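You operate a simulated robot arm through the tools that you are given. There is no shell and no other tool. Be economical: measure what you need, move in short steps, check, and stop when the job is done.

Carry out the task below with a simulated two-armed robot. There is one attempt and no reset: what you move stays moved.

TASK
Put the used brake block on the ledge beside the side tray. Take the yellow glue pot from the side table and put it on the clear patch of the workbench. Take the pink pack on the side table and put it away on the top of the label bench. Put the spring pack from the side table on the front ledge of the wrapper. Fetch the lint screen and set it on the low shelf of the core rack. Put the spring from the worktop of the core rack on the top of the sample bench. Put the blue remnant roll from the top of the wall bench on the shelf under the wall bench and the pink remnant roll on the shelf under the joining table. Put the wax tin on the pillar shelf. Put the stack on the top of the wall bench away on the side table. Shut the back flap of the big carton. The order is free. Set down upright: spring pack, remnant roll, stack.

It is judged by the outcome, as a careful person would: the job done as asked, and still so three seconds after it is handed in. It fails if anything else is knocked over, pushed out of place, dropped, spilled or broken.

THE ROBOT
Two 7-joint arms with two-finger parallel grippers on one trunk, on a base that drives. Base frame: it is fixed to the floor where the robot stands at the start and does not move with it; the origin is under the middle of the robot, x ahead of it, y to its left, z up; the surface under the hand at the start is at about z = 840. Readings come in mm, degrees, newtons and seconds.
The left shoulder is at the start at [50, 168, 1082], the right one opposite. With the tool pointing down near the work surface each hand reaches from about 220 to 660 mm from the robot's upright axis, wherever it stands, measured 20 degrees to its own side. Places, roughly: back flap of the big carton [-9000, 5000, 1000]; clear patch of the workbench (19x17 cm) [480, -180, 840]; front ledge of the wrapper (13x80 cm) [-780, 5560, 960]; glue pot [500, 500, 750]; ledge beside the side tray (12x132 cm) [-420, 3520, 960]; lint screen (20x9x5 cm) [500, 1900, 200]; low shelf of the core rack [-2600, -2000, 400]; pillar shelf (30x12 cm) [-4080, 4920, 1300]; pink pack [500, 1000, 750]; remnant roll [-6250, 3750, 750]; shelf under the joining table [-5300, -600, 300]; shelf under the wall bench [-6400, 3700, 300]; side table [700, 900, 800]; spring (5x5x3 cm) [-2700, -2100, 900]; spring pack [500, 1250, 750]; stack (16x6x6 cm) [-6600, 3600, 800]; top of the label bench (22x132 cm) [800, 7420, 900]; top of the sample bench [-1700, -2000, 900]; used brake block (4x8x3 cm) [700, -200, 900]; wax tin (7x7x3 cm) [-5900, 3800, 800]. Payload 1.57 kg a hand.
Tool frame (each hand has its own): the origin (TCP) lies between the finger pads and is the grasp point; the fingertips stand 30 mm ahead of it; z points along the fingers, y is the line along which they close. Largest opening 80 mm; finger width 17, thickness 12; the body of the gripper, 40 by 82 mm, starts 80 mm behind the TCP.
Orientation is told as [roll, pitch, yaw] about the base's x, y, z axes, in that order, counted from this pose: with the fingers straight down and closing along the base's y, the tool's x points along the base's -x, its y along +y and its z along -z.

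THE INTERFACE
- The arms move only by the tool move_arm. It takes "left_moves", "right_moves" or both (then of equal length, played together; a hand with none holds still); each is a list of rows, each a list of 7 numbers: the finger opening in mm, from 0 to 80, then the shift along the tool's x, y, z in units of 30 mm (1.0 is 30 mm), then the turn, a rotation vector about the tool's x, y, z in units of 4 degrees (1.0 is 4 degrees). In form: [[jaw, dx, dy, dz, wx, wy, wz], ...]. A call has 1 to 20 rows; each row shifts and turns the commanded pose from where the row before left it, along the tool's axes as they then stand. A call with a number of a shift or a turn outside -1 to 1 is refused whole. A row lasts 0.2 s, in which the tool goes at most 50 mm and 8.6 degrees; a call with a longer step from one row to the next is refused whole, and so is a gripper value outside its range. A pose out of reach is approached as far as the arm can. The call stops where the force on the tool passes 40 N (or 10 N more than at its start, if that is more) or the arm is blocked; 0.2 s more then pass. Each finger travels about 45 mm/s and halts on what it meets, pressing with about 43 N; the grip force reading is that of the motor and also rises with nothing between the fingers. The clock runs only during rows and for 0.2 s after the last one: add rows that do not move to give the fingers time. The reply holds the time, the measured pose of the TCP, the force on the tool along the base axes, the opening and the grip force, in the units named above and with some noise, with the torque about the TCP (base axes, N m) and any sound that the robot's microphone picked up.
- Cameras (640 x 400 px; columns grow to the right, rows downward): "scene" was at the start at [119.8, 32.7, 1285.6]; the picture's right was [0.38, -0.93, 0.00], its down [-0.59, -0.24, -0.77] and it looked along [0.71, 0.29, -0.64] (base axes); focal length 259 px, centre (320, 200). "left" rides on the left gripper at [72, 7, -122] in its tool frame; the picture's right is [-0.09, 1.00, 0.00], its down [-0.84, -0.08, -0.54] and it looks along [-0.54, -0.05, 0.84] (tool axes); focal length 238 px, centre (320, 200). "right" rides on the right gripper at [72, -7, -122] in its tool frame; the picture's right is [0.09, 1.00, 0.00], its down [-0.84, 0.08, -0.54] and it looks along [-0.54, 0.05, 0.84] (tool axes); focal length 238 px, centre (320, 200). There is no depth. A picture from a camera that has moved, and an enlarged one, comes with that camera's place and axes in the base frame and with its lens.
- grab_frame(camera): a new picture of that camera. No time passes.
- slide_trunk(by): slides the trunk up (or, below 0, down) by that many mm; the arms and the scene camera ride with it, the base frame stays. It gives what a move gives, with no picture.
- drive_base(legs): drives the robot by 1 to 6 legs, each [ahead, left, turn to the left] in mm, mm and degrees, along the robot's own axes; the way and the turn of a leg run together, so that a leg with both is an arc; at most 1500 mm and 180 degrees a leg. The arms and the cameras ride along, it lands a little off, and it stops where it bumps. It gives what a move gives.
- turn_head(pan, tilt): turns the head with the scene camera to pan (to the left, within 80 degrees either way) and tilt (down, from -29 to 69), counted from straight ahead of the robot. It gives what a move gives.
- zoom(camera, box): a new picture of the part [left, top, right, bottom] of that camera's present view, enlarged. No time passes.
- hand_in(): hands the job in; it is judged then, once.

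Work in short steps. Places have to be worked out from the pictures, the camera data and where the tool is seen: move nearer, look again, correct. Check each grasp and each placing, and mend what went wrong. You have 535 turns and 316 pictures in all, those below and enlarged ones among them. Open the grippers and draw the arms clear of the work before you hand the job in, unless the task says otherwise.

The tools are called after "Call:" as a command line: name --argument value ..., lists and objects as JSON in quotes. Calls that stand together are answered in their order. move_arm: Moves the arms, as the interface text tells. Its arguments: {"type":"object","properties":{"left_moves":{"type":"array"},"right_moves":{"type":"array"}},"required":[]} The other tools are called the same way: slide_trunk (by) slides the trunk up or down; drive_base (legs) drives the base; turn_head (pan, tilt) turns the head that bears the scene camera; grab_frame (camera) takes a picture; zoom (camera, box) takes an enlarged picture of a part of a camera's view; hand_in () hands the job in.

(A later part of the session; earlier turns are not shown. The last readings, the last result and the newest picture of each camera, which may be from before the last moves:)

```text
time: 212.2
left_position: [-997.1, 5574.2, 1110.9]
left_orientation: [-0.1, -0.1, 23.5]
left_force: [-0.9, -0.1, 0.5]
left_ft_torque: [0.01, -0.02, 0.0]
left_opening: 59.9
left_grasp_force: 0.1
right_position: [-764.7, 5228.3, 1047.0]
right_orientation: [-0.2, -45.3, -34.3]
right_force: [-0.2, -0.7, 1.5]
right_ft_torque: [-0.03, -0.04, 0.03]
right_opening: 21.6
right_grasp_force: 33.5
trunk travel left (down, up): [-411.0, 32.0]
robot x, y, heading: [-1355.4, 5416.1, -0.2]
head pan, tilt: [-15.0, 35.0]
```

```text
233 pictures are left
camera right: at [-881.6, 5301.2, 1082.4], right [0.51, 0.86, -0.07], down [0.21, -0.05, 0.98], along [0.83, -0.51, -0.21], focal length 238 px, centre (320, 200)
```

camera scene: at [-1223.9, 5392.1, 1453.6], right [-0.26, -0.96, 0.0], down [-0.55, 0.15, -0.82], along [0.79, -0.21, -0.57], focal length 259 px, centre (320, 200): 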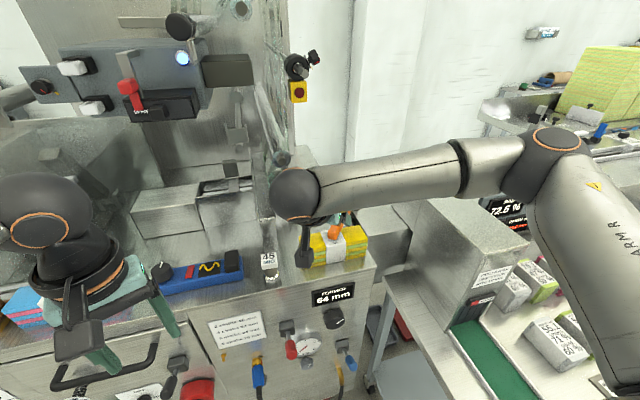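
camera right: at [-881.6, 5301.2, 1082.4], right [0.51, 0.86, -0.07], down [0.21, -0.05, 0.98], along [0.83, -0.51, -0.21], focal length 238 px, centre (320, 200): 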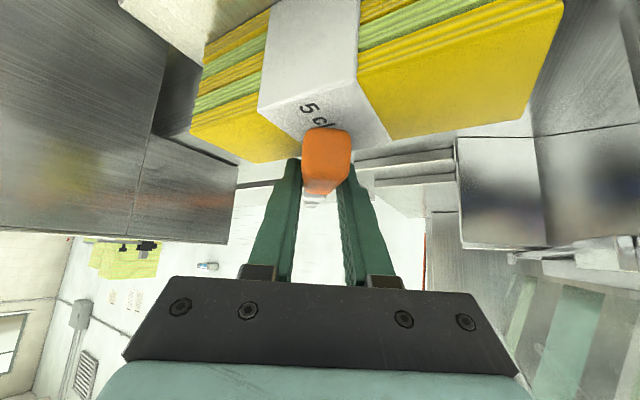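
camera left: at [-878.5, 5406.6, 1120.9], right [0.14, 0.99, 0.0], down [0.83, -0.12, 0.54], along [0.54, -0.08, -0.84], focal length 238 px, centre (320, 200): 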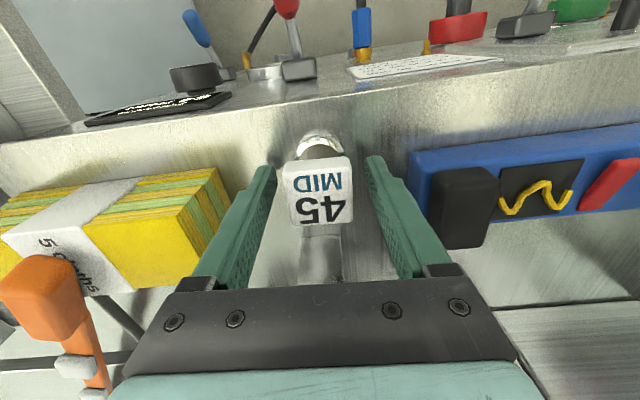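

Gripped at 21.6 mm. I lift it straight up slowly and check whether it sags.

Call:
move_arm --right_moves '[[10, -0.2, 0, -0.2, 0, 0, 0], [10, -0.3, 0, -0.3, 0, 0, 0], [10, -0.4, 0, -0.4, 0, 0, 0], [10, -0.5, 0, -0.5, 0, 0, 0], [10, -0.5, 0, -0.5, 0, 0, 0], [10, -0.5, 0, -0.5, 0, 0, 0], [10, 0, 0, 0, 0, 0, 0]]'

Call:
grab_frame --camera "scene"

Call:
grab_frame --camera "right"

```text
time: 213.8
left_position: [-995.9, 5573.0, 1109.8]
left_orientation: [-0.1, -0.1, 23.5]
left_force: [0.4, -0.9, -0.2]
left_ft_torque: [-0.01, 0.0, 0.0]
left_opening: 60.0
left_grasp_force: 0.0
right_position: [-761.9, 5227.2, 1152.0]
right_orientation: [-0.2, -45.3, -34.3]
right_force: [-0.5, -0.2, -0.5]
right_ft_torque: [0.05, 0.11, -0.01]
right_opening: 21.3
right_grasp_force: 34.8
trunk travel left (down, up): [-411.0, 32.0]
robot x, y, heading: [-1351.8, 5413.6, -0.2]
head pan, tilt: [-15.0, 35.0]
```

```text
232 pictures are left
camera scene: at [-1223.6, 5392.0, 1453.5], right [-0.26, -0.96, 0.0], down [-0.55, 0.15, -0.82], along [0.79, -0.22, -0.57], focal length 259 px, centre (320, 200)
```

scene: 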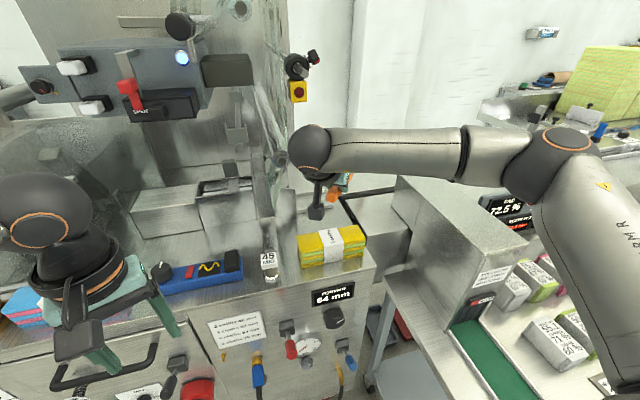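

```text
231 pictures are left
camera right: at [-880.0, 5300.8, 1186.5], right [0.51, 0.86, -0.07], down [0.21, -0.05, 0.98], along [0.83, -0.51, -0.21], focal length 238 px, centre (320, 200)
```

right: 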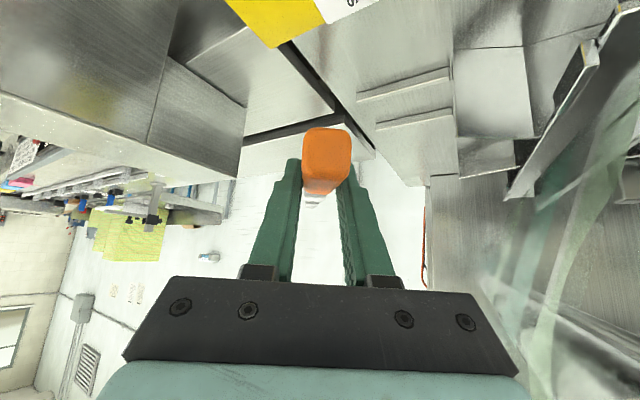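

It came up without sagging, and the yellow pack stayed put. I back off 420 mm before swinging the stick round to point along +x.

Call:
drive_base --legs '[[-420, 0, 0]]'

Call:
move_arm --right_moves '[[10, -0.5, 0, -0.5, 0, -0.45, 0], [10, -0.5, 0, -0.5, 0, -0.45, 0], [10, -0.5, 0, -0.5, 0, -0.45, 0], [10, -0.5, 0, -0.5, 0, -0.45, 0], [10, -0.5, 0, -0.5, 0, -0.45, 0], [10, -0.5, 0, -0.5, 0, 0, 0], [10, -0.5, 0, -0.5, 0, 0, 0], [10, 0, 0, 0, 0, 0, 0]]'

Call:
turn_head --pan -10 --tilt 20

Call:
grab_frame --camera "scene"

```text
time: 216.5
left_position: [-1429.5, 5578.1, 1109.3]
left_orientation: [-0.1, -0.1, 24.1]
left_force: [-0.1, -0.4, -0.3]
left_ft_torque: [-0.01, -0.03, -0.03]
left_opening: 60.0
left_grasp_force: 0.1
right_position: [-1191.2, 5234.8, 1150.4]
right_orientation: [-0.2, -45.4, -33.5]
right_force: [1.4, 3.2, -1.0]
right_ft_torque: [0.42, 0.19, 1.39]
right_opening: 22.0
right_grasp_force: 35.2
trunk travel left (down, up): [-411.0, 32.0]
robot x, y, heading: [-1778.6, 5413.1, 0.7]
head pan, tilt: [-15.0, 35.0]
```

```text
time: 218.3
left_position: [-1428.9, 5576.2, 1110.3]
left_orientation: [-0.1, -0.1, 24.1]
left_force: [-0.5, 0.8, -0.1]
left_ft_torque: [-0.01, 0.01, 0.0]
left_opening: 59.9
left_grasp_force: 0.1
right_position: [-1201.9, 5242.2, 1296.0]
right_orientation: [-0.3, -54.2, -33.4]
right_force: [0.1, -0.2, -0.5]
right_ft_torque: [0.08, 0.11, 0.03]
right_opening: 21.2
right_grasp_force: 34.2
trunk travel left (down, up): [-411.0, 32.0]
robot x, y, heading: [-1781.3, 5412.9, 0.2]
head pan, tilt: [-15.0, 35.0]
```

```text
time: 219.1
left_position: [-1429.8, 5576.8, 1111.6]
left_orientation: [-0.1, -0.1, 24.1]
left_force: [0.2, 0.2, -0.6]
left_ft_torque: [0.0, -0.01, -0.02]
left_opening: 60.1
left_grasp_force: 0.1
right_position: [-1202.2, 5240.7, 1295.1]
right_orientation: [-0.3, -54.3, -33.4]
right_force: [-0.3, -1.1, -0.8]
right_ft_torque: [0.08, 0.14, 0.04]
right_opening: 21.1
right_grasp_force: 34.8
trunk travel left (down, up): [-411.0, 32.0]
robot x, y, heading: [-1779.7, 5411.1, 0.5]
head pan, tilt: [-10.0, 20.0]
```

```text
230 pictures are left
camera scene: at [-1647.8, 5399.4, 1477.4], right [-0.17, -0.99, 0.0], down [-0.34, 0.06, -0.94], along [0.93, -0.16, -0.34], focal length 259 px, centre (320, 200)
```

scene: 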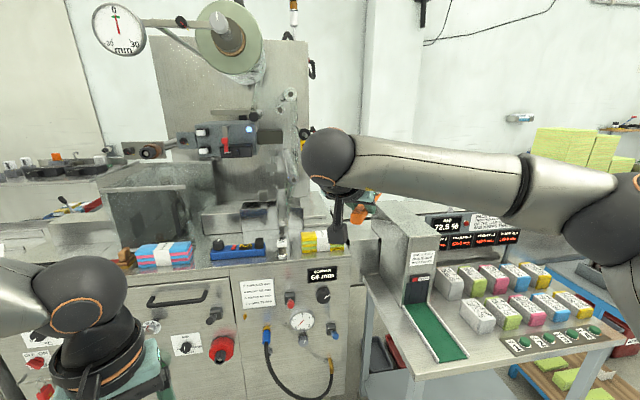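

A side torque showed at the drive's end; I check the stick in the hand.

Call:
grab_frame --camera "right"

Call:
zoom --camera "scene" --box '[280, 160, 480, 285]'

```text
229 pictures are left
camera right: at [-1323.5, 5315.0, 1309.9], right [0.51, 0.86, -0.08], down [0.09, 0.04, 1.0], along [0.86, -0.51, -0.05], focal length 238 px, centre (320, 200)
```

right: 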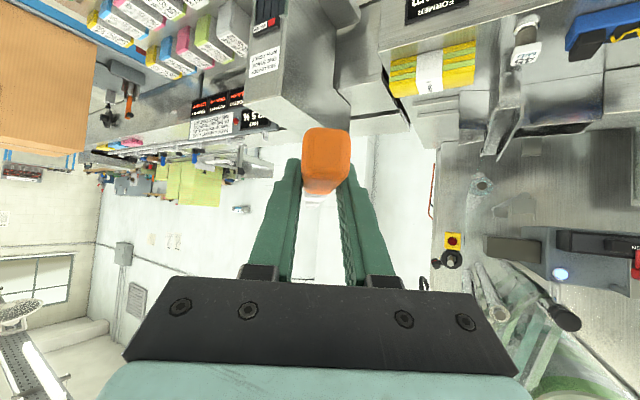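

```text
3.20 times, centred on (380, 222) of scene
camera zoom: at [-1647.8, 5399.4, 1477.4], right [-0.17, -0.99, 0.0], down [-0.34, 0.06, -0.94], along [0.93, -0.16, -0.34], focal length 828 px, centre (128, 128)
```

zoom: 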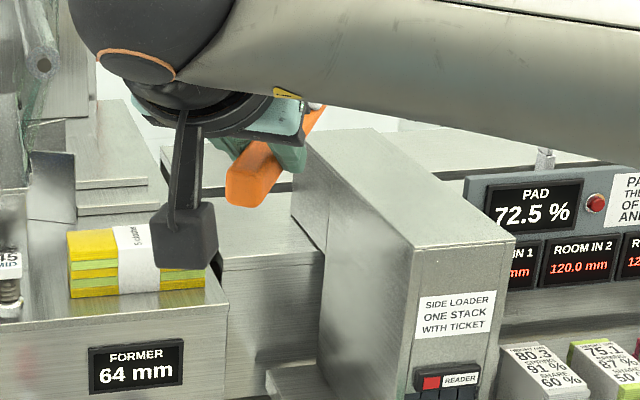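

No slip. I back off 120 mm more and swing the stick to point along +x.

Call:
drive_base --legs '[[-120, 0, 0]]'

Call:
move_arm --right_moves '[[10, 0, 0, 0, -0.846, 0, -0.61], [10, 0, 0, 0, -0.846, 0, -0.61], [10, 0, 0, 0, -0.846, 0, -0.61], [10, 0, 0, 0, -0.846, 0, -0.61], [10, 0, 0, 0, -0.846, 0, -0.61], [10, 0, 0, 0, -0.846, 0, -0.61], [10, 0, 0, 0, -0.846, 0, -0.61], [10, 0, 0, 0, -0.846, 0, -0.61], [10, 0, 0, 0, 0, 0, 0]]'

Call:
grab_frame --camera "scene"

```text
time: 220.3
left_position: [-1549.9, 5577.6, 1110.4]
left_orientation: [-0.1, -0.3, 24.1]
left_force: [-1.0, 0.4, 0.2]
left_ft_torque: [0.01, 0.0, 0.03]
left_opening: 59.9
left_grasp_force: 0.1
right_position: [-1321.1, 5240.2, 1296.1]
right_orientation: [-0.2, -54.4, -33.6]
right_force: [-1.1, 0.0, 0.0]
right_ft_torque: [0.11, 0.13, 0.01]
right_opening: 21.3
right_grasp_force: 34.1
trunk travel left (down, up): [-411.0, 32.0]
robot x, y, heading: [-1901.6, 5411.5, 0.5]
head pan, tilt: [-10.0, 20.0]
```

```text
time: 222.3
left_position: [-1547.1, 5575.9, 1110.8]
left_orientation: [-0.1, 0.0, 24.2]
left_force: [-0.5, 0.1, 0.1]
left_ft_torque: [0.03, 0.01, -0.05]
left_opening: 60.0
left_grasp_force: 0.0
right_position: [-1321.3, 5240.3, 1296.4]
right_orientation: [-0.2, -54.1, 0.0]
right_force: [0.1, 0.6, -1.8]
right_ft_torque: [-0.01, 0.13, -0.03]
right_opening: 21.3
right_grasp_force: 34.4
trunk travel left (down, up): [-411.0, 32.0]
robot x, y, heading: [-1898.0, 5412.6, 0.6]
head pan, tilt: [-10.0, 20.0]
```

```text
227 pictures are left
camera scene: at [-1766.3, 5398.7, 1477.4], right [-0.17, -0.99, 0.0], down [-0.34, 0.06, -0.94], along [0.93, -0.16, -0.34], focal length 259 px, centre (320, 200)
```

scene: 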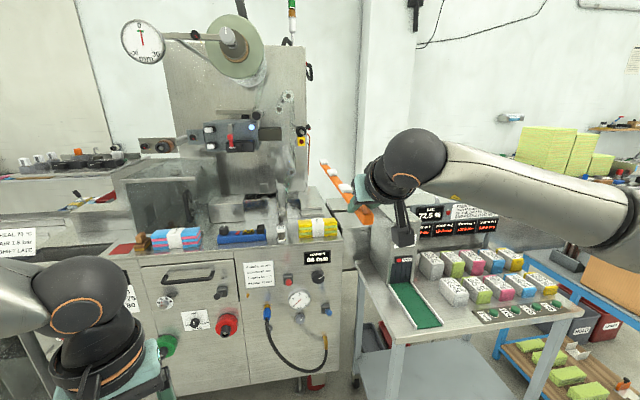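

The stick is level and points at +x. I sidestep left so that it lines up with the cradle at y≈5421 and measure the cradle again.

Call:
drive_base --legs '[[60, 181, 0]]'

Call:
turn_head --pan -15 --tilt 15

Call:
zoom --camera "scene" --box '[240, 130, 400, 230]'

Call:
grab_frame --camera "right"

```text
time: 224.5
left_position: [-1491.5, 5757.1, 1110.4]
left_orientation: [-0.1, -0.1, 24.4]
left_force: [-0.8, 0.8, -0.7]
left_ft_torque: [-0.03, -0.01, 0.03]
left_opening: 60.2
left_grasp_force: 0.1
right_position: [-1263.8, 5422.5, 1296.8]
right_orientation: [-0.4, -54.2, 0.0]
right_force: [0.8, -0.1, 0.2]
right_ft_torque: [-0.01, 0.17, -0.02]
right_opening: 21.0
right_grasp_force: 34.5
trunk travel left (down, up): [-411.0, 32.0]
robot x, y, heading: [-1843.6, 5590.0, 0.5]
head pan, tilt: [-10.0, 20.0]
```

```text
time: 225.2
left_position: [-1492.6, 5757.3, 1111.2]
left_orientation: [-0.1, -0.1, 24.5]
left_force: [0.4, 0.4, 0.4]
left_ft_torque: [0.03, 0.0, -0.02]
left_opening: 60.2
left_grasp_force: 0.1
right_position: [-1263.5, 5422.2, 1297.2]
right_orientation: [-0.2, -54.0, 0.1]
right_force: [-0.1, -0.1, 0.0]
right_ft_torque: [0.0, 0.11, 0.0]
right_opening: 21.6
right_grasp_force: 34.4
trunk travel left (down, up): [-411.0, 32.0]
robot x, y, heading: [-1846.1, 5594.9, 0.6]
head pan, tilt: [-15.0, 15.0]
```

```text
4.00 times, centred on (320, 180) of scene
camera zoom: at [-1711.1, 5570.6, 1485.5], right [-0.25, -0.97, 0.0], down [-0.25, 0.06, -0.97], along [0.94, -0.24, -0.26], focal length 1034 px, centre (320, 280)
```

zoom: 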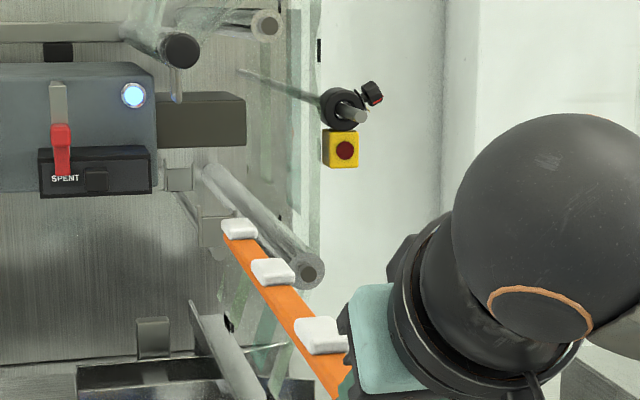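

```text
225 pictures are left
camera right: at [-1404.8, 5416.7, 1310.8], right [-0.05, 1.0, -0.08], down [0.05, 0.08, 1.0], along [1.0, 0.05, -0.06], focal length 238 px, centre (320, 200)
```

right: 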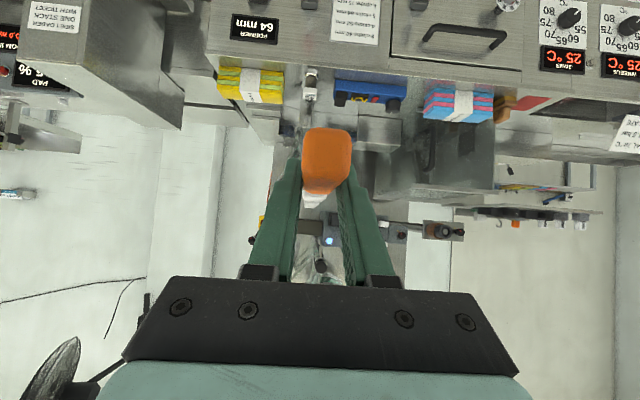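

The stick hides the cradle from here; I move the hand aside briefly for a clear second sight of it.

Call:
move_arm --right_moves '[[10, 0, -0.8, 0, 0, 0, 0], [10, 0, -0.8, 0, 0, 0, 0], [10, 0, -0.8, 0, 0, 0, 0], [10, 0, -0.8, 0, 0, 0, 0], [10, 0, 0, 0, 0, 0, 0]]'

Call:
zoom --camera "scene" --box '[264, 155, 344, 205]'

```text
time: 226.3
left_position: [-1491.6, 5756.4, 1110.4]
left_orientation: [0.0, -0.1, 24.4]
left_force: [-0.6, 0.5, 0.5]
left_ft_torque: [0.03, -0.01, -0.02]
left_opening: 59.9
left_grasp_force: 0.1
right_position: [-1263.7, 5327.3, 1296.7]
right_orientation: [-0.3, -54.1, 0.1]
right_force: [-0.2, 0.3, -0.5]
right_ft_torque: [0.02, 0.1, -0.04]
right_opening: 21.0
right_grasp_force: 34.5
trunk travel left (down, up): [-411.0, 32.0]
robot x, y, heading: [-1846.1, 5590.9, 0.6]
head pan, tilt: [-15.0, 15.0]
```

```text
8.00 times, centred on (304, 180) of scene
camera zoom: at [-1711.0, 5571.0, 1485.6], right [-0.25, -0.97, 0.0], down [-0.25, 0.06, -0.97], along [0.94, -0.24, -0.26], focal length 2069 px, centre (448, 360)
```

zoom: 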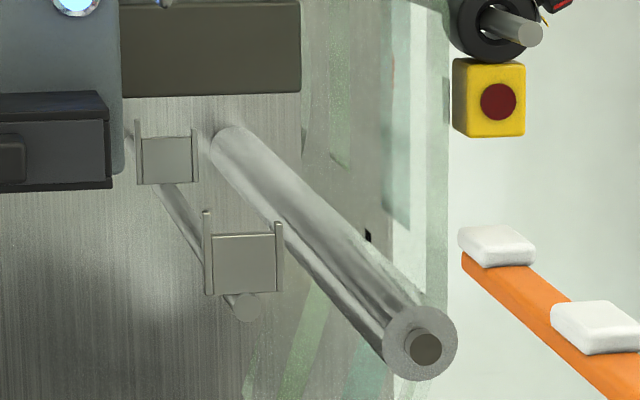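

Now it's clear: two fork brackets at y≈5422, top edges at z≈1286, front at x≈-725 and rear at x≈-411; the stick can slide in between the ears. I set height so the strap's underside is about 7 mm above the brackets, realign y, and drive in part-way.

Call:
move_arm --right_moves '[[10, -0.23, 0.8, -0.17, 0, 0, 0], [10, -0.23, 0.8, -0.17, 0, 0, 0], [10, 0, 0.8, 0, 0, 0, 0], [10, 0, 0.76, 0, 0, 0, 0], [10, 0, 0, 0, 0, 0, 0]]'

Call:
drive_base --legs '[[0, 0, -0.6], [60, 0, 0]]'

Call:
zoom --camera "scene" --box '[250, 145, 346, 205]'

```text
time: 227.6
left_position: [-1492.1, 5757.4, 1110.9]
left_orientation: [0.0, -0.1, 24.4]
left_force: [-1.1, -0.2, -1.1]
left_ft_torque: [0.0, -0.01, 0.03]
left_opening: 59.8
left_grasp_force: 0.1
right_position: [-1264.4, 5422.3, 1314.4]
right_orientation: [-0.4, -54.2, 0.0]
right_force: [-0.2, 0.2, -0.1]
right_ft_torque: [-0.02, 0.11, 0.03]
right_opening: 21.4
right_grasp_force: 35.1
trunk travel left (down, up): [-411.0, 32.0]
robot x, y, heading: [-1842.5, 5595.6, 0.7]
head pan, tilt: [-15.0, 15.0]
```

```text
time: 228.8
left_position: [-1430.1, 5752.2, 1110.1]
left_orientation: [-0.1, -0.1, 23.7]
left_force: [-0.3, 0.4, -0.6]
left_ft_torque: [-0.04, 0.06, 0.01]
left_opening: 60.2
left_grasp_force: 0.0
right_position: [-1206.3, 5415.4, 1313.2]
right_orientation: [-0.3, -54.1, -0.5]
right_force: [0.1, 0.1, -1.9]
right_ft_torque: [0.0, 0.13, 0.01]
right_opening: 21.3
right_grasp_force: 34.8
trunk travel left (down, up): [-411.0, 32.0]
robot x, y, heading: [-1781.1, 5594.5, 0.1]
head pan, tilt: [-15.0, 15.0]
```

```text
6.67 times, centred on (298, 175) of scene
camera zoom: at [-1650.8, 5569.2, 1485.4], right [-0.26, -0.97, 0.0], down [-0.25, 0.07, -0.97], along [0.93, -0.25, -0.26], focal length 1724 px, centre (467, 367)
```

zoom: 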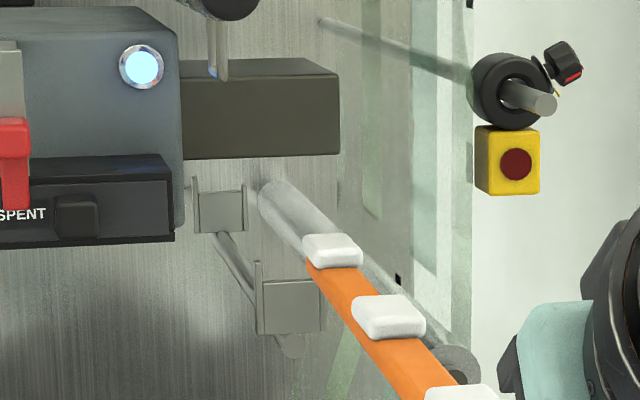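

I correct yaw and y by arm, then drive in another 90 mm and check at the front fork.

Call:
move_arm --right_moves '[[10, 0, 0.23, 0, -0.1, 0, -0.073], [10, 0, 0, 0, 0, 0, 0]]'

Call:
zoom --camera "scene" --box '[250, 145, 346, 205]'

```text
time: 229.4
left_position: [-1432.1, 5752.8, 1110.7]
left_orientation: [-0.1, -0.1, 23.7]
left_force: [0.0, -0.5, 0.0]
left_ft_torque: [-0.03, -0.02, 0.01]
left_opening: 59.9
left_grasp_force: 0.1
right_position: [-1207.4, 5423.3, 1314.3]
right_orientation: [-0.4, -54.1, -0.1]
right_force: [-0.1, -0.1, -0.5]
right_ft_torque: [0.0, 0.14, 0.0]
right_opening: 21.3
right_grasp_force: 34.5
trunk travel left (down, up): [-411.0, 32.0]
robot x, y, heading: [-1779.8, 5593.0, 0.2]
head pan, tilt: [-15.0, 15.0]
```

```text
6.67 times, centred on (298, 175) of scene
camera zoom: at [-1652.2, 5569.1, 1485.6], right [-0.26, -0.97, 0.0], down [-0.25, 0.07, -0.97], along [0.93, -0.25, -0.26], focal length 1724 px, centre (467, 367)
```

zoom: 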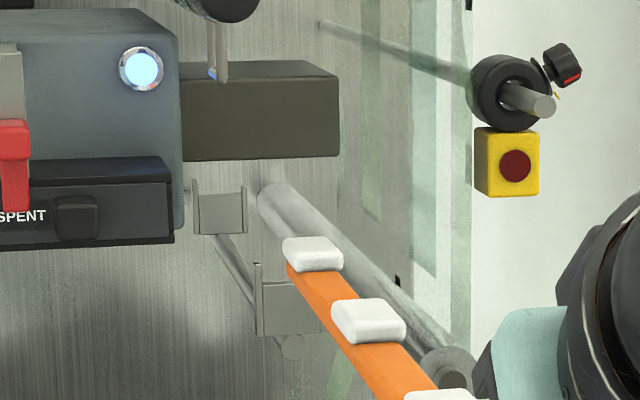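

Alignment looks right (about 10 mm above the fork). I drive on in.

Call:
drive_base --legs '[[110, 0, 0]]'

Call:
zoom --camera "scene" --box '[234, 135, 346, 205]'

```text
time: 230.6
left_position: [-1319.9, 5753.7, 1109.6]
left_orientation: [-0.1, -0.1, 23.7]
left_force: [0.8, -0.5, 0.1]
left_ft_torque: [0.01, 0.01, 0.01]
left_opening: 60.1
left_grasp_force: 0.1
right_position: [-1096.5, 5422.3, 1313.0]
right_orientation: [-0.3, -54.2, 0.0]
right_force: [-0.1, 0.4, -0.6]
right_ft_torque: [0.0, 0.14, 0.03]
right_opening: 21.4
right_grasp_force: 34.5
trunk travel left (down, up): [-411.0, 32.0]
robot x, y, heading: [-1672.1, 5596.1, -0.0]
head pan, tilt: [-15.0, 15.0]
```

```text
5.71 times, centred on (290, 170) of scene
camera zoom: at [-1540.5, 5569.3, 1485.5], right [-0.26, -0.97, 0.0], down [-0.25, 0.07, -0.97], along [0.93, -0.25, -0.26], focal length 1478 px, centre (491, 371)
```

zoom: 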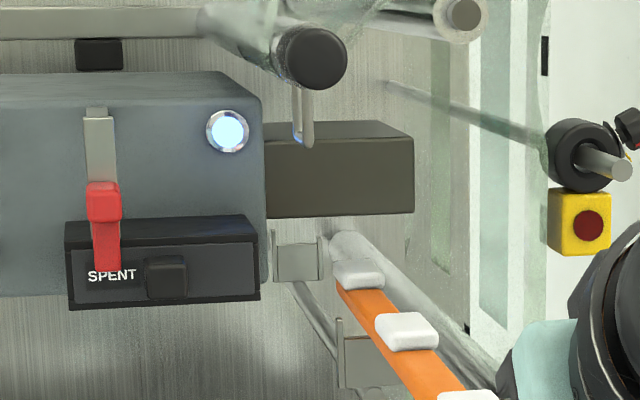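

It slides between the ears. I continue 150 mm and check again.

Call:
drive_base --legs '[[150, 0, 0]]'

Call:
zoom --camera "scene" --box '[224, 120, 352, 200]'

```text
time: 232.0
left_position: [-1168.7, 5753.8, 1110.3]
left_orientation: [-0.1, -0.2, 23.7]
left_force: [0.6, -0.6, -0.8]
left_ft_torque: [0.0, 0.04, -0.01]
left_opening: 59.9
left_grasp_force: 0.1
right_position: [-945.9, 5423.8, 1313.8]
right_orientation: [-0.2, -54.1, 0.0]
right_force: [0.6, 0.0, -0.5]
right_ft_torque: [-0.02, 0.14, 0.02]
right_opening: 21.2
right_grasp_force: 34.9
trunk travel left (down, up): [-411.0, 32.0]
robot x, y, heading: [-1526.8, 5591.9, 0.2]
head pan, tilt: [-15.0, 15.0]
```

```text
5.00 times, centred on (288, 160) of scene
camera zoom: at [-1390.7, 5569.7, 1485.4], right [-0.26, -0.97, 0.0], down [-0.25, 0.07, -0.97], along [0.93, -0.25, -0.26], focal length 1293 px, centre (480, 400)
```

zoom: 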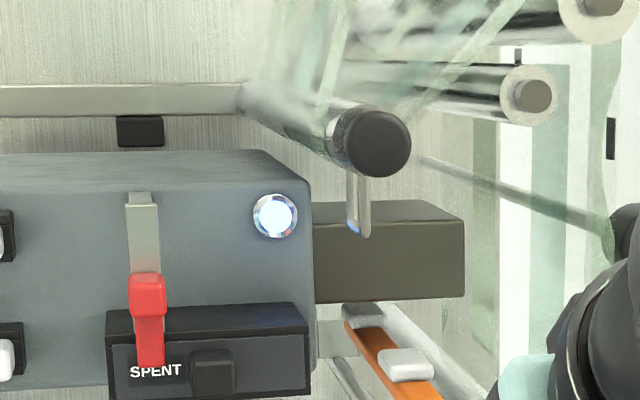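

The end passes under the dark box freely. I drive 100 mm more, then view from lower to see the rear fork.

Call:
drive_base --legs '[[95, 0, 0]]'

Call:
turn_head --pan -15 --tilt 20

Call:
zoom --camera "scene" --box '[224, 110, 384, 210]'

```text
time: 233.2
left_position: [-1076.0, 5753.6, 1109.3]
left_orientation: [-0.1, -0.2, 23.7]
left_force: [-0.5, -0.1, -0.4]
left_ft_torque: [0.01, 0.03, 0.04]
left_opening: 60.3
left_grasp_force: 0.1
right_position: [-851.9, 5422.2, 1313.5]
right_orientation: [-0.3, -54.1, 0.0]
right_force: [0.9, 0.3, -1.1]
right_ft_torque: [-0.02, 0.16, -0.06]
right_opening: 21.1
right_grasp_force: 34.8
trunk travel left (down, up): [-411.0, 32.0]
robot x, y, heading: [-1428.7, 5591.0, -0.1]
head pan, tilt: [-15.0, 15.0]
```

```text
time: 233.8
left_position: [-1076.4, 5754.6, 1110.9]
left_orientation: [-0.1, -0.2, 23.7]
left_force: [0.2, 0.7, -0.5]
left_ft_torque: [0.0, -0.03, 0.0]
left_opening: 60.1
left_grasp_force: 0.0
right_position: [-851.8, 5423.1, 1313.4]
right_orientation: [-0.3, -54.2, 0.0]
right_force: [-0.5, -0.1, -0.9]
right_ft_torque: [0.02, 0.12, -0.03]
right_opening: 21.3
right_grasp_force: 34.1
trunk travel left (down, up): [-411.0, 32.0]
robot x, y, heading: [-1426.7, 5589.7, -0.1]
head pan, tilt: [-15.0, 20.0]
```

```text
4.00 times, centred on (304, 160) of scene
camera zoom: at [-1297.4, 5569.9, 1477.5], right [-0.26, -0.97, 0.0], down [-0.33, 0.09, -0.94], along [0.91, -0.24, -0.34], focal length 1034 px, centre (384, 360)
```

zoom: 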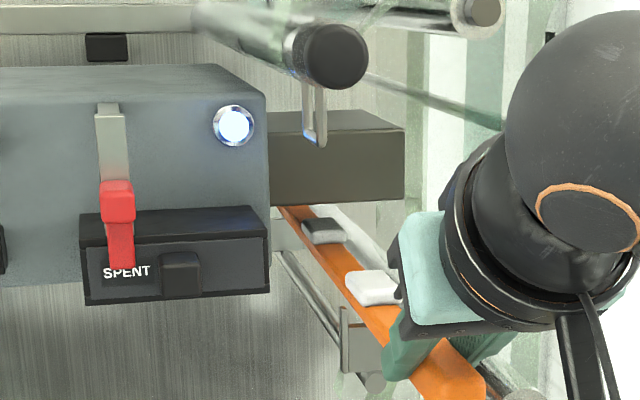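

Good clearance. I drive the last 60 mm.

Call:
drive_base --legs '[[60, 0, 0]]'

Call:
zoom --camera "scene" --box '[224, 110, 384, 210]'

```text
time: 234.8
left_position: [-1014.5, 5754.4, 1110.0]
left_orientation: [-0.1, 0.0, 23.7]
left_force: [-0.5, -0.7, -0.6]
left_ft_torque: [0.01, 0.02, 0.0]
left_opening: 59.9
left_grasp_force: 0.0
right_position: [-790.4, 5423.2, 1315.3]
right_orientation: [-0.2, -54.1, 0.0]
right_force: [0.5, -0.2, -1.3]
right_ft_torque: [0.03, 0.11, 0.03]
right_opening: 21.3
right_grasp_force: 34.9
trunk travel left (down, up): [-411.0, 32.0]
robot x, y, heading: [-1369.3, 5591.9, 0.2]
head pan, tilt: [-15.0, 20.0]
```

```text
4.00 times, centred on (304, 160) of scene
camera zoom: at [-1235.4, 5569.9, 1477.3], right [-0.26, -0.97, 0.0], down [-0.33, 0.09, -0.94], along [0.91, -0.24, -0.34], focal length 1034 px, centre (384, 360)
```

zoom: 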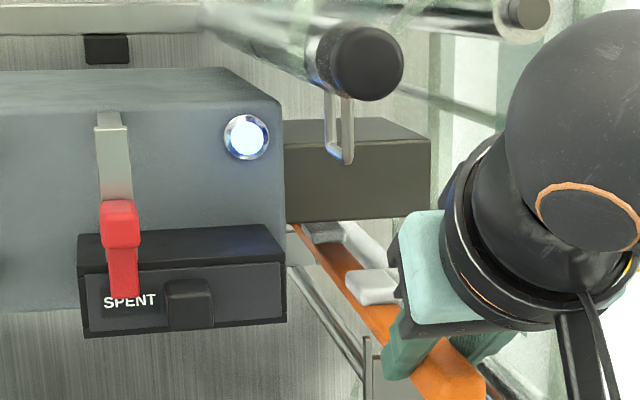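

Now I lower with the trunk in small steps until the stick rests.

Call:
slide_trunk --by -6

Call:
slide_trunk --by -3

Call:
zoom --camera "scene" --box '[264, 150, 376, 220]'

```text
time: 235.3
left_position: [-1016.0, 5754.6, 1103.7]
left_orientation: [0.0, -0.2, 23.7]
left_force: [-0.1, 0.0, -0.3]
left_ft_torque: [0.01, 0.02, -0.05]
left_opening: 60.0
left_grasp_force: 0.2
right_position: [-791.6, 5424.0, 1307.4]
right_orientation: [-0.3, -54.2, 0.0]
right_force: [0.7, 0.0, -0.8]
right_ft_torque: [0.03, 0.1, -0.01]
right_opening: 21.3
right_grasp_force: 34.4
trunk travel left (down, up): [-405.0, 38.0]
robot x, y, heading: [-1366.6, 5593.4, -0.1]
head pan, tilt: [-15.0, 20.0]
```

```text
time: 235.8
left_position: [-1015.8, 5753.9, 1100.5]
left_orientation: [-0.1, -0.1, 23.7]
left_force: [0.1, 0.2, 0.3]
left_ft_torque: [0.02, -0.01, 0.01]
left_opening: 59.7
left_grasp_force: 0.1
right_position: [-792.3, 5423.9, 1305.3]
right_orientation: [-0.2, -54.1, 0.1]
right_force: [0.3, 0.5, -1.3]
right_ft_torque: [0.01, 0.14, 0.01]
right_opening: 21.5
right_grasp_force: 34.3
trunk travel left (down, up): [-402.0, 41.0]
robot x, y, heading: [-1367.9, 5594.6, 0.1]
head pan, tilt: [-15.0, 20.0]
```

```text
5.71 times, centred on (320, 185) of scene
camera zoom: at [-1236.8, 5569.9, 1468.4], right [-0.26, -0.97, 0.0], down [-0.33, 0.09, -0.94], along [0.91, -0.24, -0.34], focal length 1478 px, centre (320, 286)
```

zoom: 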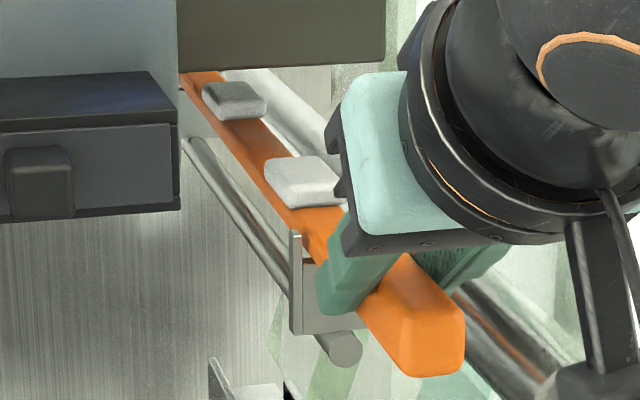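

Call:
slide_trunk --by -2

Call:
slide_trunk --by -2

```text
time: 236.4
left_position: [-1014.3, 5754.4, 1098.8]
left_orientation: [-0.1, -0.2, 23.7]
left_force: [0.3, 0.0, 0.6]
left_ft_torque: [0.03, -0.03, -0.02]
left_opening: 60.0
left_grasp_force: 0.0
right_position: [-791.9, 5422.9, 1303.7]
right_orientation: [-0.3, -54.3, 0.0]
right_force: [-0.1, -0.4, 1.6]
right_ft_torque: [-0.01, -0.06, 0.0]
right_opening: 21.1
right_grasp_force: 35.1
trunk travel left (down, up): [-400.0, 43.0]
robot x, y, heading: [-1368.9, 5594.9, 0.0]
head pan, tilt: [-15.0, 20.0]
```

```text
time: 236.9
left_position: [-1014.8, 5754.4, 1097.9]
left_orientation: [0.0, -0.2, 23.7]
left_force: [0.0, 0.7, -0.1]
left_ft_torque: [0.01, -0.04, -0.01]
left_opening: 60.0
left_grasp_force: 0.0
right_position: [-791.5, 5422.8, 1302.9]
right_orientation: [-0.2, -54.5, 0.0]
right_force: [2.7, -0.2, 7.4]
right_ft_torque: [-0.04, -0.57, -0.02]
right_opening: 21.5
right_grasp_force: 34.8
trunk travel left (down, up): [-398.0, 45.0]
robot x, y, heading: [-1369.2, 5591.1, 0.1]
head pan, tilt: [-15.0, 20.0]
```

It rests on the front fork. I open the fingers gently and look.

Call:
move_arm --right_moves '[[23, 0, 0, 0, 0, 0, 0], [26, 0, 0, 0, 0, 0, 0], [34, 0, 0, 0, 0, 0, 0], [44, 0, 0, 0, 0, 0, 0], [50, 0, 0, 0, 0, 0, 0]]'

Call:
zoom --camera "scene" --box '[264, 150, 376, 220]'

```text
time: 238.1
left_position: [-1015.3, 5754.6, 1097.4]
left_orientation: [-0.1, -0.2, 23.7]
left_force: [-0.5, -0.7, -0.2]
left_ft_torque: [-0.02, 0.02, -0.01]
left_opening: 60.0
left_grasp_force: 0.0
right_position: [-792.1, 5424.1, 1301.6]
right_orientation: [-0.3, -54.1, 0.0]
right_force: [1.1, -0.7, -1.6]
right_ft_torque: [-0.02, -0.01, 0.03]
right_opening: 50.0
right_grasp_force: 0.0
trunk travel left (down, up): [-398.0, 45.0]
robot x, y, heading: [-1369.0, 5591.8, 0.3]
head pan, tilt: [-15.0, 20.0]
```

```text
5.71 times, centred on (320, 185) of scene
camera zoom: at [-1236.8, 5569.9, 1464.4], right [-0.26, -0.97, 0.0], down [-0.33, 0.09, -0.94], along [0.91, -0.24, -0.34], focal length 1478 px, centre (320, 286)
```

zoom: 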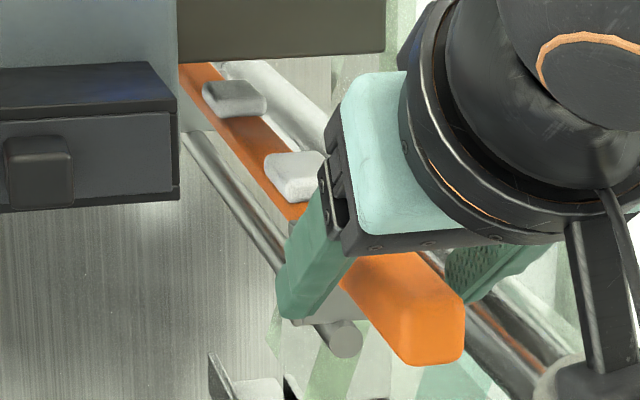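

It lies stable. I withdraw the fingers along their axis, back away and verify.

Call:
move_arm --right_moves '[[50, 0, 0, -0.3, 0, 0, 0], [50, 0, 0, -0.5, 0, 0, 0], [50, 0, 0, -0.8, 0, 0, 0], [50, 0, 0, -0.8, 0, 0, 0], [50, 0, 0, -0.8, 0, 0, 0]]'

Call:
drive_base --legs '[[-300, 0, 0]]'

Call:
turn_head --pan -10 --tilt 22

Call:
grab_frame --camera "scene"

Call:
zoom --camera "scene" --box '[250, 110, 378, 190]'

```text
time: 239.3
left_position: [-1016.4, 5753.4, 1097.7]
left_orientation: [-0.1, -0.2, 23.7]
left_force: [0.2, -0.7, 0.5]
left_ft_torque: [-0.02, 0.0, 0.0]
left_opening: 60.1
left_grasp_force: 0.0
right_position: [-870.5, 5424.1, 1356.1]
right_orientation: [-0.3, -54.2, -0.1]
right_force: [0.2, -0.1, -0.5]
right_ft_torque: [-0.01, 0.03, -0.01]
right_opening: 50.0
right_grasp_force: 0.1
trunk travel left (down, up): [-398.0, 45.0]
robot x, y, heading: [-1366.1, 5593.8, 0.2]
head pan, tilt: [-15.0, 20.0]
```

```text
time: 241.3
left_position: [-1313.7, 5755.4, 1096.3]
left_orientation: [-0.1, -0.2, 24.3]
left_force: [0.3, 0.2, 0.2]
left_ft_torque: [-0.02, -0.02, 0.01]
left_opening: 60.0
left_grasp_force: 0.1
right_position: [-1164.5, 5427.9, 1357.4]
right_orientation: [-0.3, -54.3, 0.6]
right_force: [0.2, 0.2, 1.0]
right_ft_torque: [-0.02, -0.01, 0.0]
right_opening: 50.2
right_grasp_force: 0.1
trunk travel left (down, up): [-398.0, 45.0]
robot x, y, heading: [-1665.4, 5588.6, 0.7]
head pan, tilt: [-15.0, 20.0]
```

```text
time: 242.0
left_position: [-1312.4, 5756.6, 1098.3]
left_orientation: [-0.1, -0.3, 24.2]
left_force: [0.1, -0.1, -0.3]
left_ft_torque: [0.01, 0.02, -0.02]
left_opening: 60.1
left_grasp_force: 0.1
right_position: [-1164.1, 5427.3, 1357.0]
right_orientation: [-0.3, -54.3, 0.6]
right_force: [-0.4, -0.4, -0.9]
right_ft_torque: [0.0, 0.03, 0.0]
right_opening: 49.9
right_grasp_force: 0.1
trunk travel left (down, up): [-398.0, 45.0]
robot x, y, heading: [-1661.3, 5593.7, 0.8]
head pan, tilt: [-10.0, 22.0]
```

```text
215 pictures are left
camera scene: at [-1531.2, 5577.4, 1461.2], right [-0.16, -0.99, 0.0], down [-0.37, 0.06, -0.93], along [0.91, -0.15, -0.37], focal length 259 px, centre (320, 200)
```

scene: 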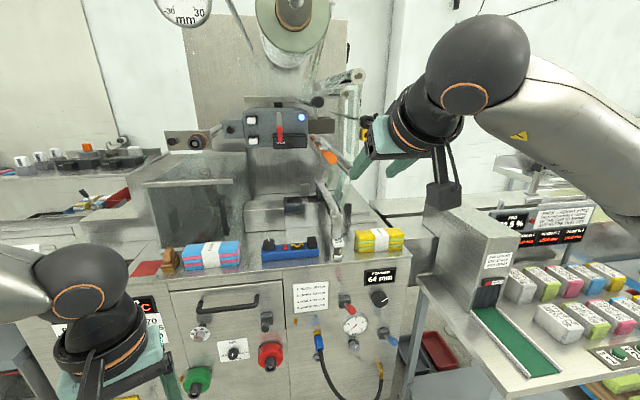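

```text
5.00 times, centred on (314, 150) of scene
camera zoom: at [-1531.2, 5577.4, 1461.2], right [-0.16, -0.99, 0.0], down [-0.37, 0.06, -0.93], along [0.91, -0.15, -0.37], focal length 1293 px, centre (350, 450)
```

zoom: 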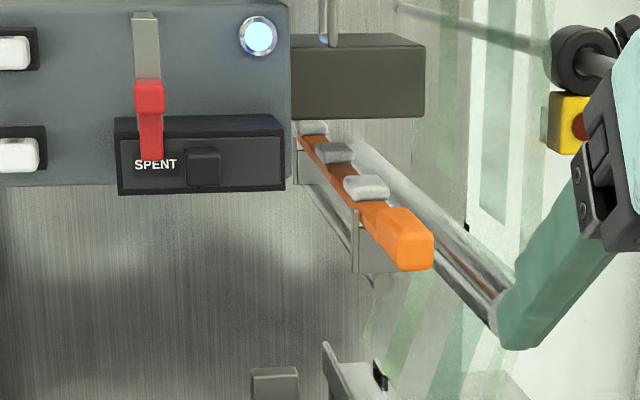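

The stick is back in its cradle as before. I bring both hands to straight-down poses, then head west toward the wall bench, looking first.

Call:
move_arm --left_moves '[[60, 0, 0, 0, 0, 0, 1], [60, 0, 0, 0, 0, 0, 1], [60, 0, 0, 0, 0, 0, 1], [60, 0, 0, 0, 0, 0, 1], [60, 0, 0, 0, 0, 0, 1], [60, 0, 0, 0, 0, 0, 0.9], [60, 0, 0, 0, 0, 0, 0], [60, 0, 0, 0, 0, 0, 0], [60, 0, 0, 0, 0, 0, 0], [60, 0, 0, 0, 0, 0, 0], [60, 0, 0, 0, 0, 0, 0], [60, 0, 0, 0, 0, 0, 0], [60, 0, 0, 0, 0, 0, 0], [60, 0, 0, 0, 0, 0, 0]]' --right_moves '[[60, 0, 0, 0, 0, 0.968, 0], [60, 0, 0, 0, 0, 0.968, 0], [60, 0, 0, 0, 0, 0.968, 0], [60, 0, 0, 0, 0, 0.968, 0], [60, 0, 0, 0, 0, 0.968, 0], [60, 0, 0, 0, 0, 0.968, 0], [60, 0, 0, 0, 0, 0.968, 0], [60, 0, 0, 0, 0, 0.968, 0], [60, 0, 0, 0, 0, 0.968, 0], [60, 0, 0, 0, 0, 0.968, 0], [60, 0, 0, 0, 0, 0.968, 0], [60, 0, 0, 0, 0, 0.968, 0], [60, 0, 0, 0, 0, 0.968, 0], [60, 0, 0, 0, 0, 0.968, 0]]'

Call:
drive_base --legs '[[-200, 0, 0], [0, 0, 179]]'

Call:
turn_head --pan 25 --tilt 15

Call:
grab_frame --camera "scene"

```text
time: 245.0
left_position: [-1313.7, 5754.9, 1099.2]
left_orientation: [-0.1, -0.2, 0.7]
left_force: [-0.1, 0.6, 0.8]
left_ft_torque: [0.02, -0.02, -0.01]
left_opening: 60.0
left_grasp_force: 0.1
right_position: [-1164.2, 5427.9, 1358.6]
right_orientation: [0.0, -0.2, 0.5]
right_force: [-0.8, 0.9, -0.1]
right_ft_torque: [-0.01, -0.01, 0.03]
right_opening: 60.0
right_grasp_force: 0.1
trunk travel left (down, up): [-398.0, 45.0]
robot x, y, heading: [-1663.0, 5590.6, 0.8]
head pan, tilt: [-10.0, 22.0]
```

```text
time: 253.8
left_position: [-2228.0, 5453.5, 1099.4]
left_orientation: [0.0, -0.1, 176.2]
left_force: [-0.3, 0.2, 0.9]
left_ft_torque: [-0.01, 0.03, -0.01]
left_opening: 60.0
left_grasp_force: 0.0
right_position: [-2349.9, 5792.3, 1356.1]
right_orientation: [-0.1, -0.2, 175.8]
right_force: [0.1, 0.9, -0.4]
right_ft_torque: [-0.02, -0.02, -0.03]
right_opening: 60.3
right_grasp_force: 0.1
trunk travel left (down, up): [-398.0, 45.0]
robot x, y, heading: [-1864.4, 5589.2, 176.1]
head pan, tilt: [-10.0, 22.0]
```

```text
time: 254.8
left_position: [-2229.3, 5453.0, 1097.5]
left_orientation: [0.0, -0.1, 176.2]
left_force: [0.4, -0.7, 0.1]
left_ft_torque: [-0.02, 0.03, -0.02]
left_opening: 60.2
left_grasp_force: 0.0
right_position: [-2350.1, 5793.0, 1356.7]
right_orientation: [-0.2, -0.1, 175.8]
right_force: [1.0, -0.6, -0.6]
right_ft_torque: [0.03, 0.04, -0.01]
right_opening: 60.1
right_grasp_force: 0.1
trunk travel left (down, up): [-398.0, 45.0]
robot x, y, heading: [-1866.5, 5586.7, 176.3]
head pan, tilt: [25.0, 15.0]
```

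```text
213 pictures are left
camera scene: at [-1992.0, 5558.6, 1472.6], right [-0.36, 0.93, 0.0], down [0.24, 0.09, -0.97], along [-0.9, -0.35, -0.26], focal length 259 px, centre (320, 200)
```

scene: 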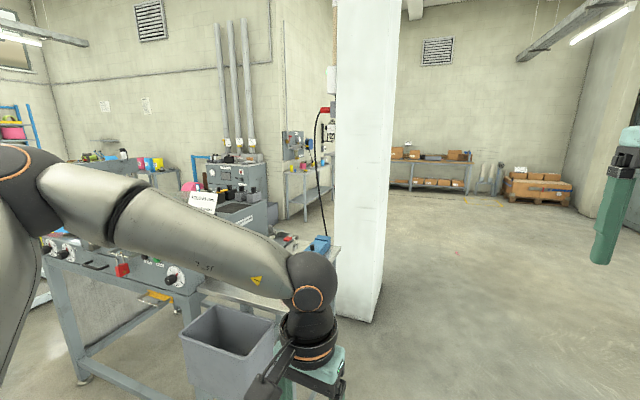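

The way north of the pillar is clear. I drive around it to about x=-5450 and look at the wall bench.

Call:
drive_base --legs '[[0, 0, 3.7], [0, -280, 0], [1500, 0, 0], [1500, 0, 0], [600, 0, 0]]'

Call:
turn_head --pan 55 --tilt 15

Call:
grab_frame --camera "scene"

```text
time: 275.1
left_position: [-5781.3, 5757.0, 1098.9]
left_orientation: [0.0, -0.2, 178.2]
left_force: [0.0, -0.2, -0.2]
left_ft_torque: [0.02, 0.0, 0.0]
left_opening: 59.7
left_grasp_force: 0.0
right_position: [-5913.9, 6091.4, 1357.5]
right_orientation: [-0.1, -0.2, 177.8]
right_force: [-0.4, 0.5, 0.1]
right_ft_torque: [0.0, -0.05, -0.02]
right_opening: 59.9
right_grasp_force: 0.1
trunk travel left (down, up): [-398.0, 45.0]
robot x, y, heading: [-5422.9, 5905.7, 178.0]
head pan, tilt: [25.0, 15.0]
```

```text
time: 276.1
left_position: [-5781.4, 5756.7, 1097.1]
left_orientation: [0.0, -0.2, 178.2]
left_force: [-0.1, -0.1, -0.1]
left_ft_torque: [0.0, -0.01, 0.0]
left_opening: 60.0
left_grasp_force: 0.1
right_position: [-5914.8, 6092.1, 1357.0]
right_orientation: [0.0, -0.1, 177.7]
right_force: [0.3, 0.3, 0.2]
right_ft_torque: [-0.01, -0.02, -0.05]
right_opening: 59.9
right_grasp_force: 0.0
trunk travel left (down, up): [-398.0, 45.0]
robot x, y, heading: [-5423.1, 5908.2, 178.5]
head pan, tilt: [55.0, 15.0]
```

```text
212 pictures are left
camera scene: at [-5518.5, 5833.1, 1472.6], right [-0.8, 0.6, 0.0], down [0.16, 0.21, -0.97], along [-0.58, -0.77, -0.26], focal length 259 px, centre (320, 200)
```

scene: 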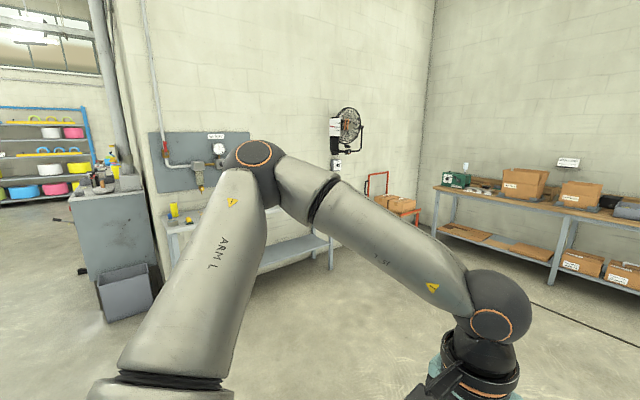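

The wall bench stands against the south wall. I turn south, drive toward it and look down on it.

Call:
drive_base --legs '[[0, 0, 91.5], [1150, -780, 0]]'

Call:
turn_head --pan 0 --tilt 35

Call:
grab_frame --camera "scene"

```text
time: 287.0
left_position: [-6052.4, 4410.8, 1097.6]
left_orientation: [0.1, -0.2, -91.2]
left_force: [-0.3, -0.5, -0.1]
left_ft_torque: [-0.01, 0.03, 0.01]
left_opening: 60.2
left_grasp_force: 0.1
right_position: [-6386.2, 4274.1, 1357.2]
right_orientation: [-0.2, -0.1, -91.5]
right_force: [0.6, 0.3, 1.0]
right_ft_torque: [0.0, 0.02, -0.02]
right_opening: 59.9
right_grasp_force: 0.1
trunk travel left (down, up): [-398.0, 45.0]
robot x, y, heading: [-6201.6, 4764.9, -91.0]
head pan, tilt: [55.0, 15.0]
```

```text
time: 288.2
left_position: [-6052.7, 4411.3, 1097.6]
left_orientation: [0.0, -0.1, -91.2]
left_force: [0.2, -0.1, -0.5]
left_ft_torque: [0.0, 0.01, 0.0]
left_opening: 59.9
left_grasp_force: 0.0
right_position: [-6386.4, 4273.4, 1356.6]
right_orientation: [-0.1, -0.1, -91.5]
right_force: [-0.1, -0.3, -0.4]
right_ft_torque: [0.02, 0.0, 0.03]
right_opening: 59.8
right_grasp_force: 0.0
trunk travel left (down, up): [-398.0, 45.0]
robot x, y, heading: [-6207.2, 4763.7, -91.1]
head pan, tilt: [0.0, 35.0]
```

```text
211 pictures are left
camera scene: at [-6207.2, 4640.3, 1440.6], right [-1.0, 0.02, 0.0], down [0.01, 0.57, -0.82], along [-0.02, -0.82, -0.57], focal length 259 px, centre (320, 200)
```

scene: 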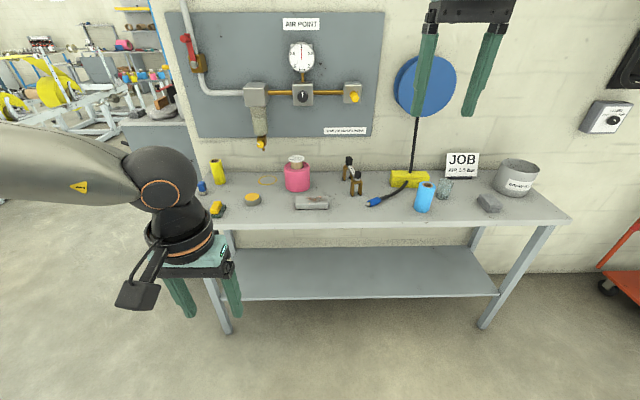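

I zoom on the bench top to identify the items.

Call:
zoom --camera "scene" --box '[190, 140, 382, 260]'

Call:
zoom --camera "scene" --box '[360, 130, 568, 260]'

```text
3.33 times, centred on (286, 200) of scene
camera zoom: at [-6207.2, 4640.3, 1440.6], right [-1.0, 0.02, 0.0], down [0.01, 0.57, -0.82], along [-0.02, -0.82, -0.57], focal length 862 px, centre (433, 200)
```

zoom: 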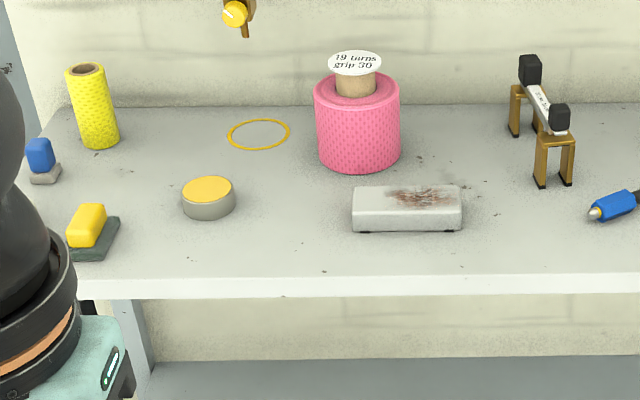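

```text
3.08 times, centred on (464, 195) of scene
camera zoom: at [-6207.2, 4640.3, 1440.6], right [-1.0, 0.02, 0.0], down [0.01, 0.57, -0.82], along [-0.02, -0.82, -0.57], focal length 796 px, centre (-123, 215)
```

zoom: 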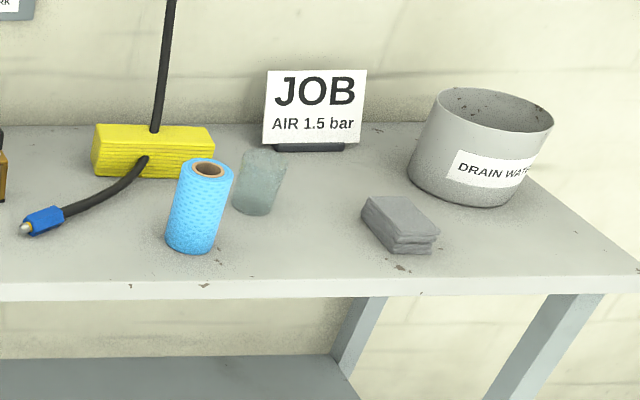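

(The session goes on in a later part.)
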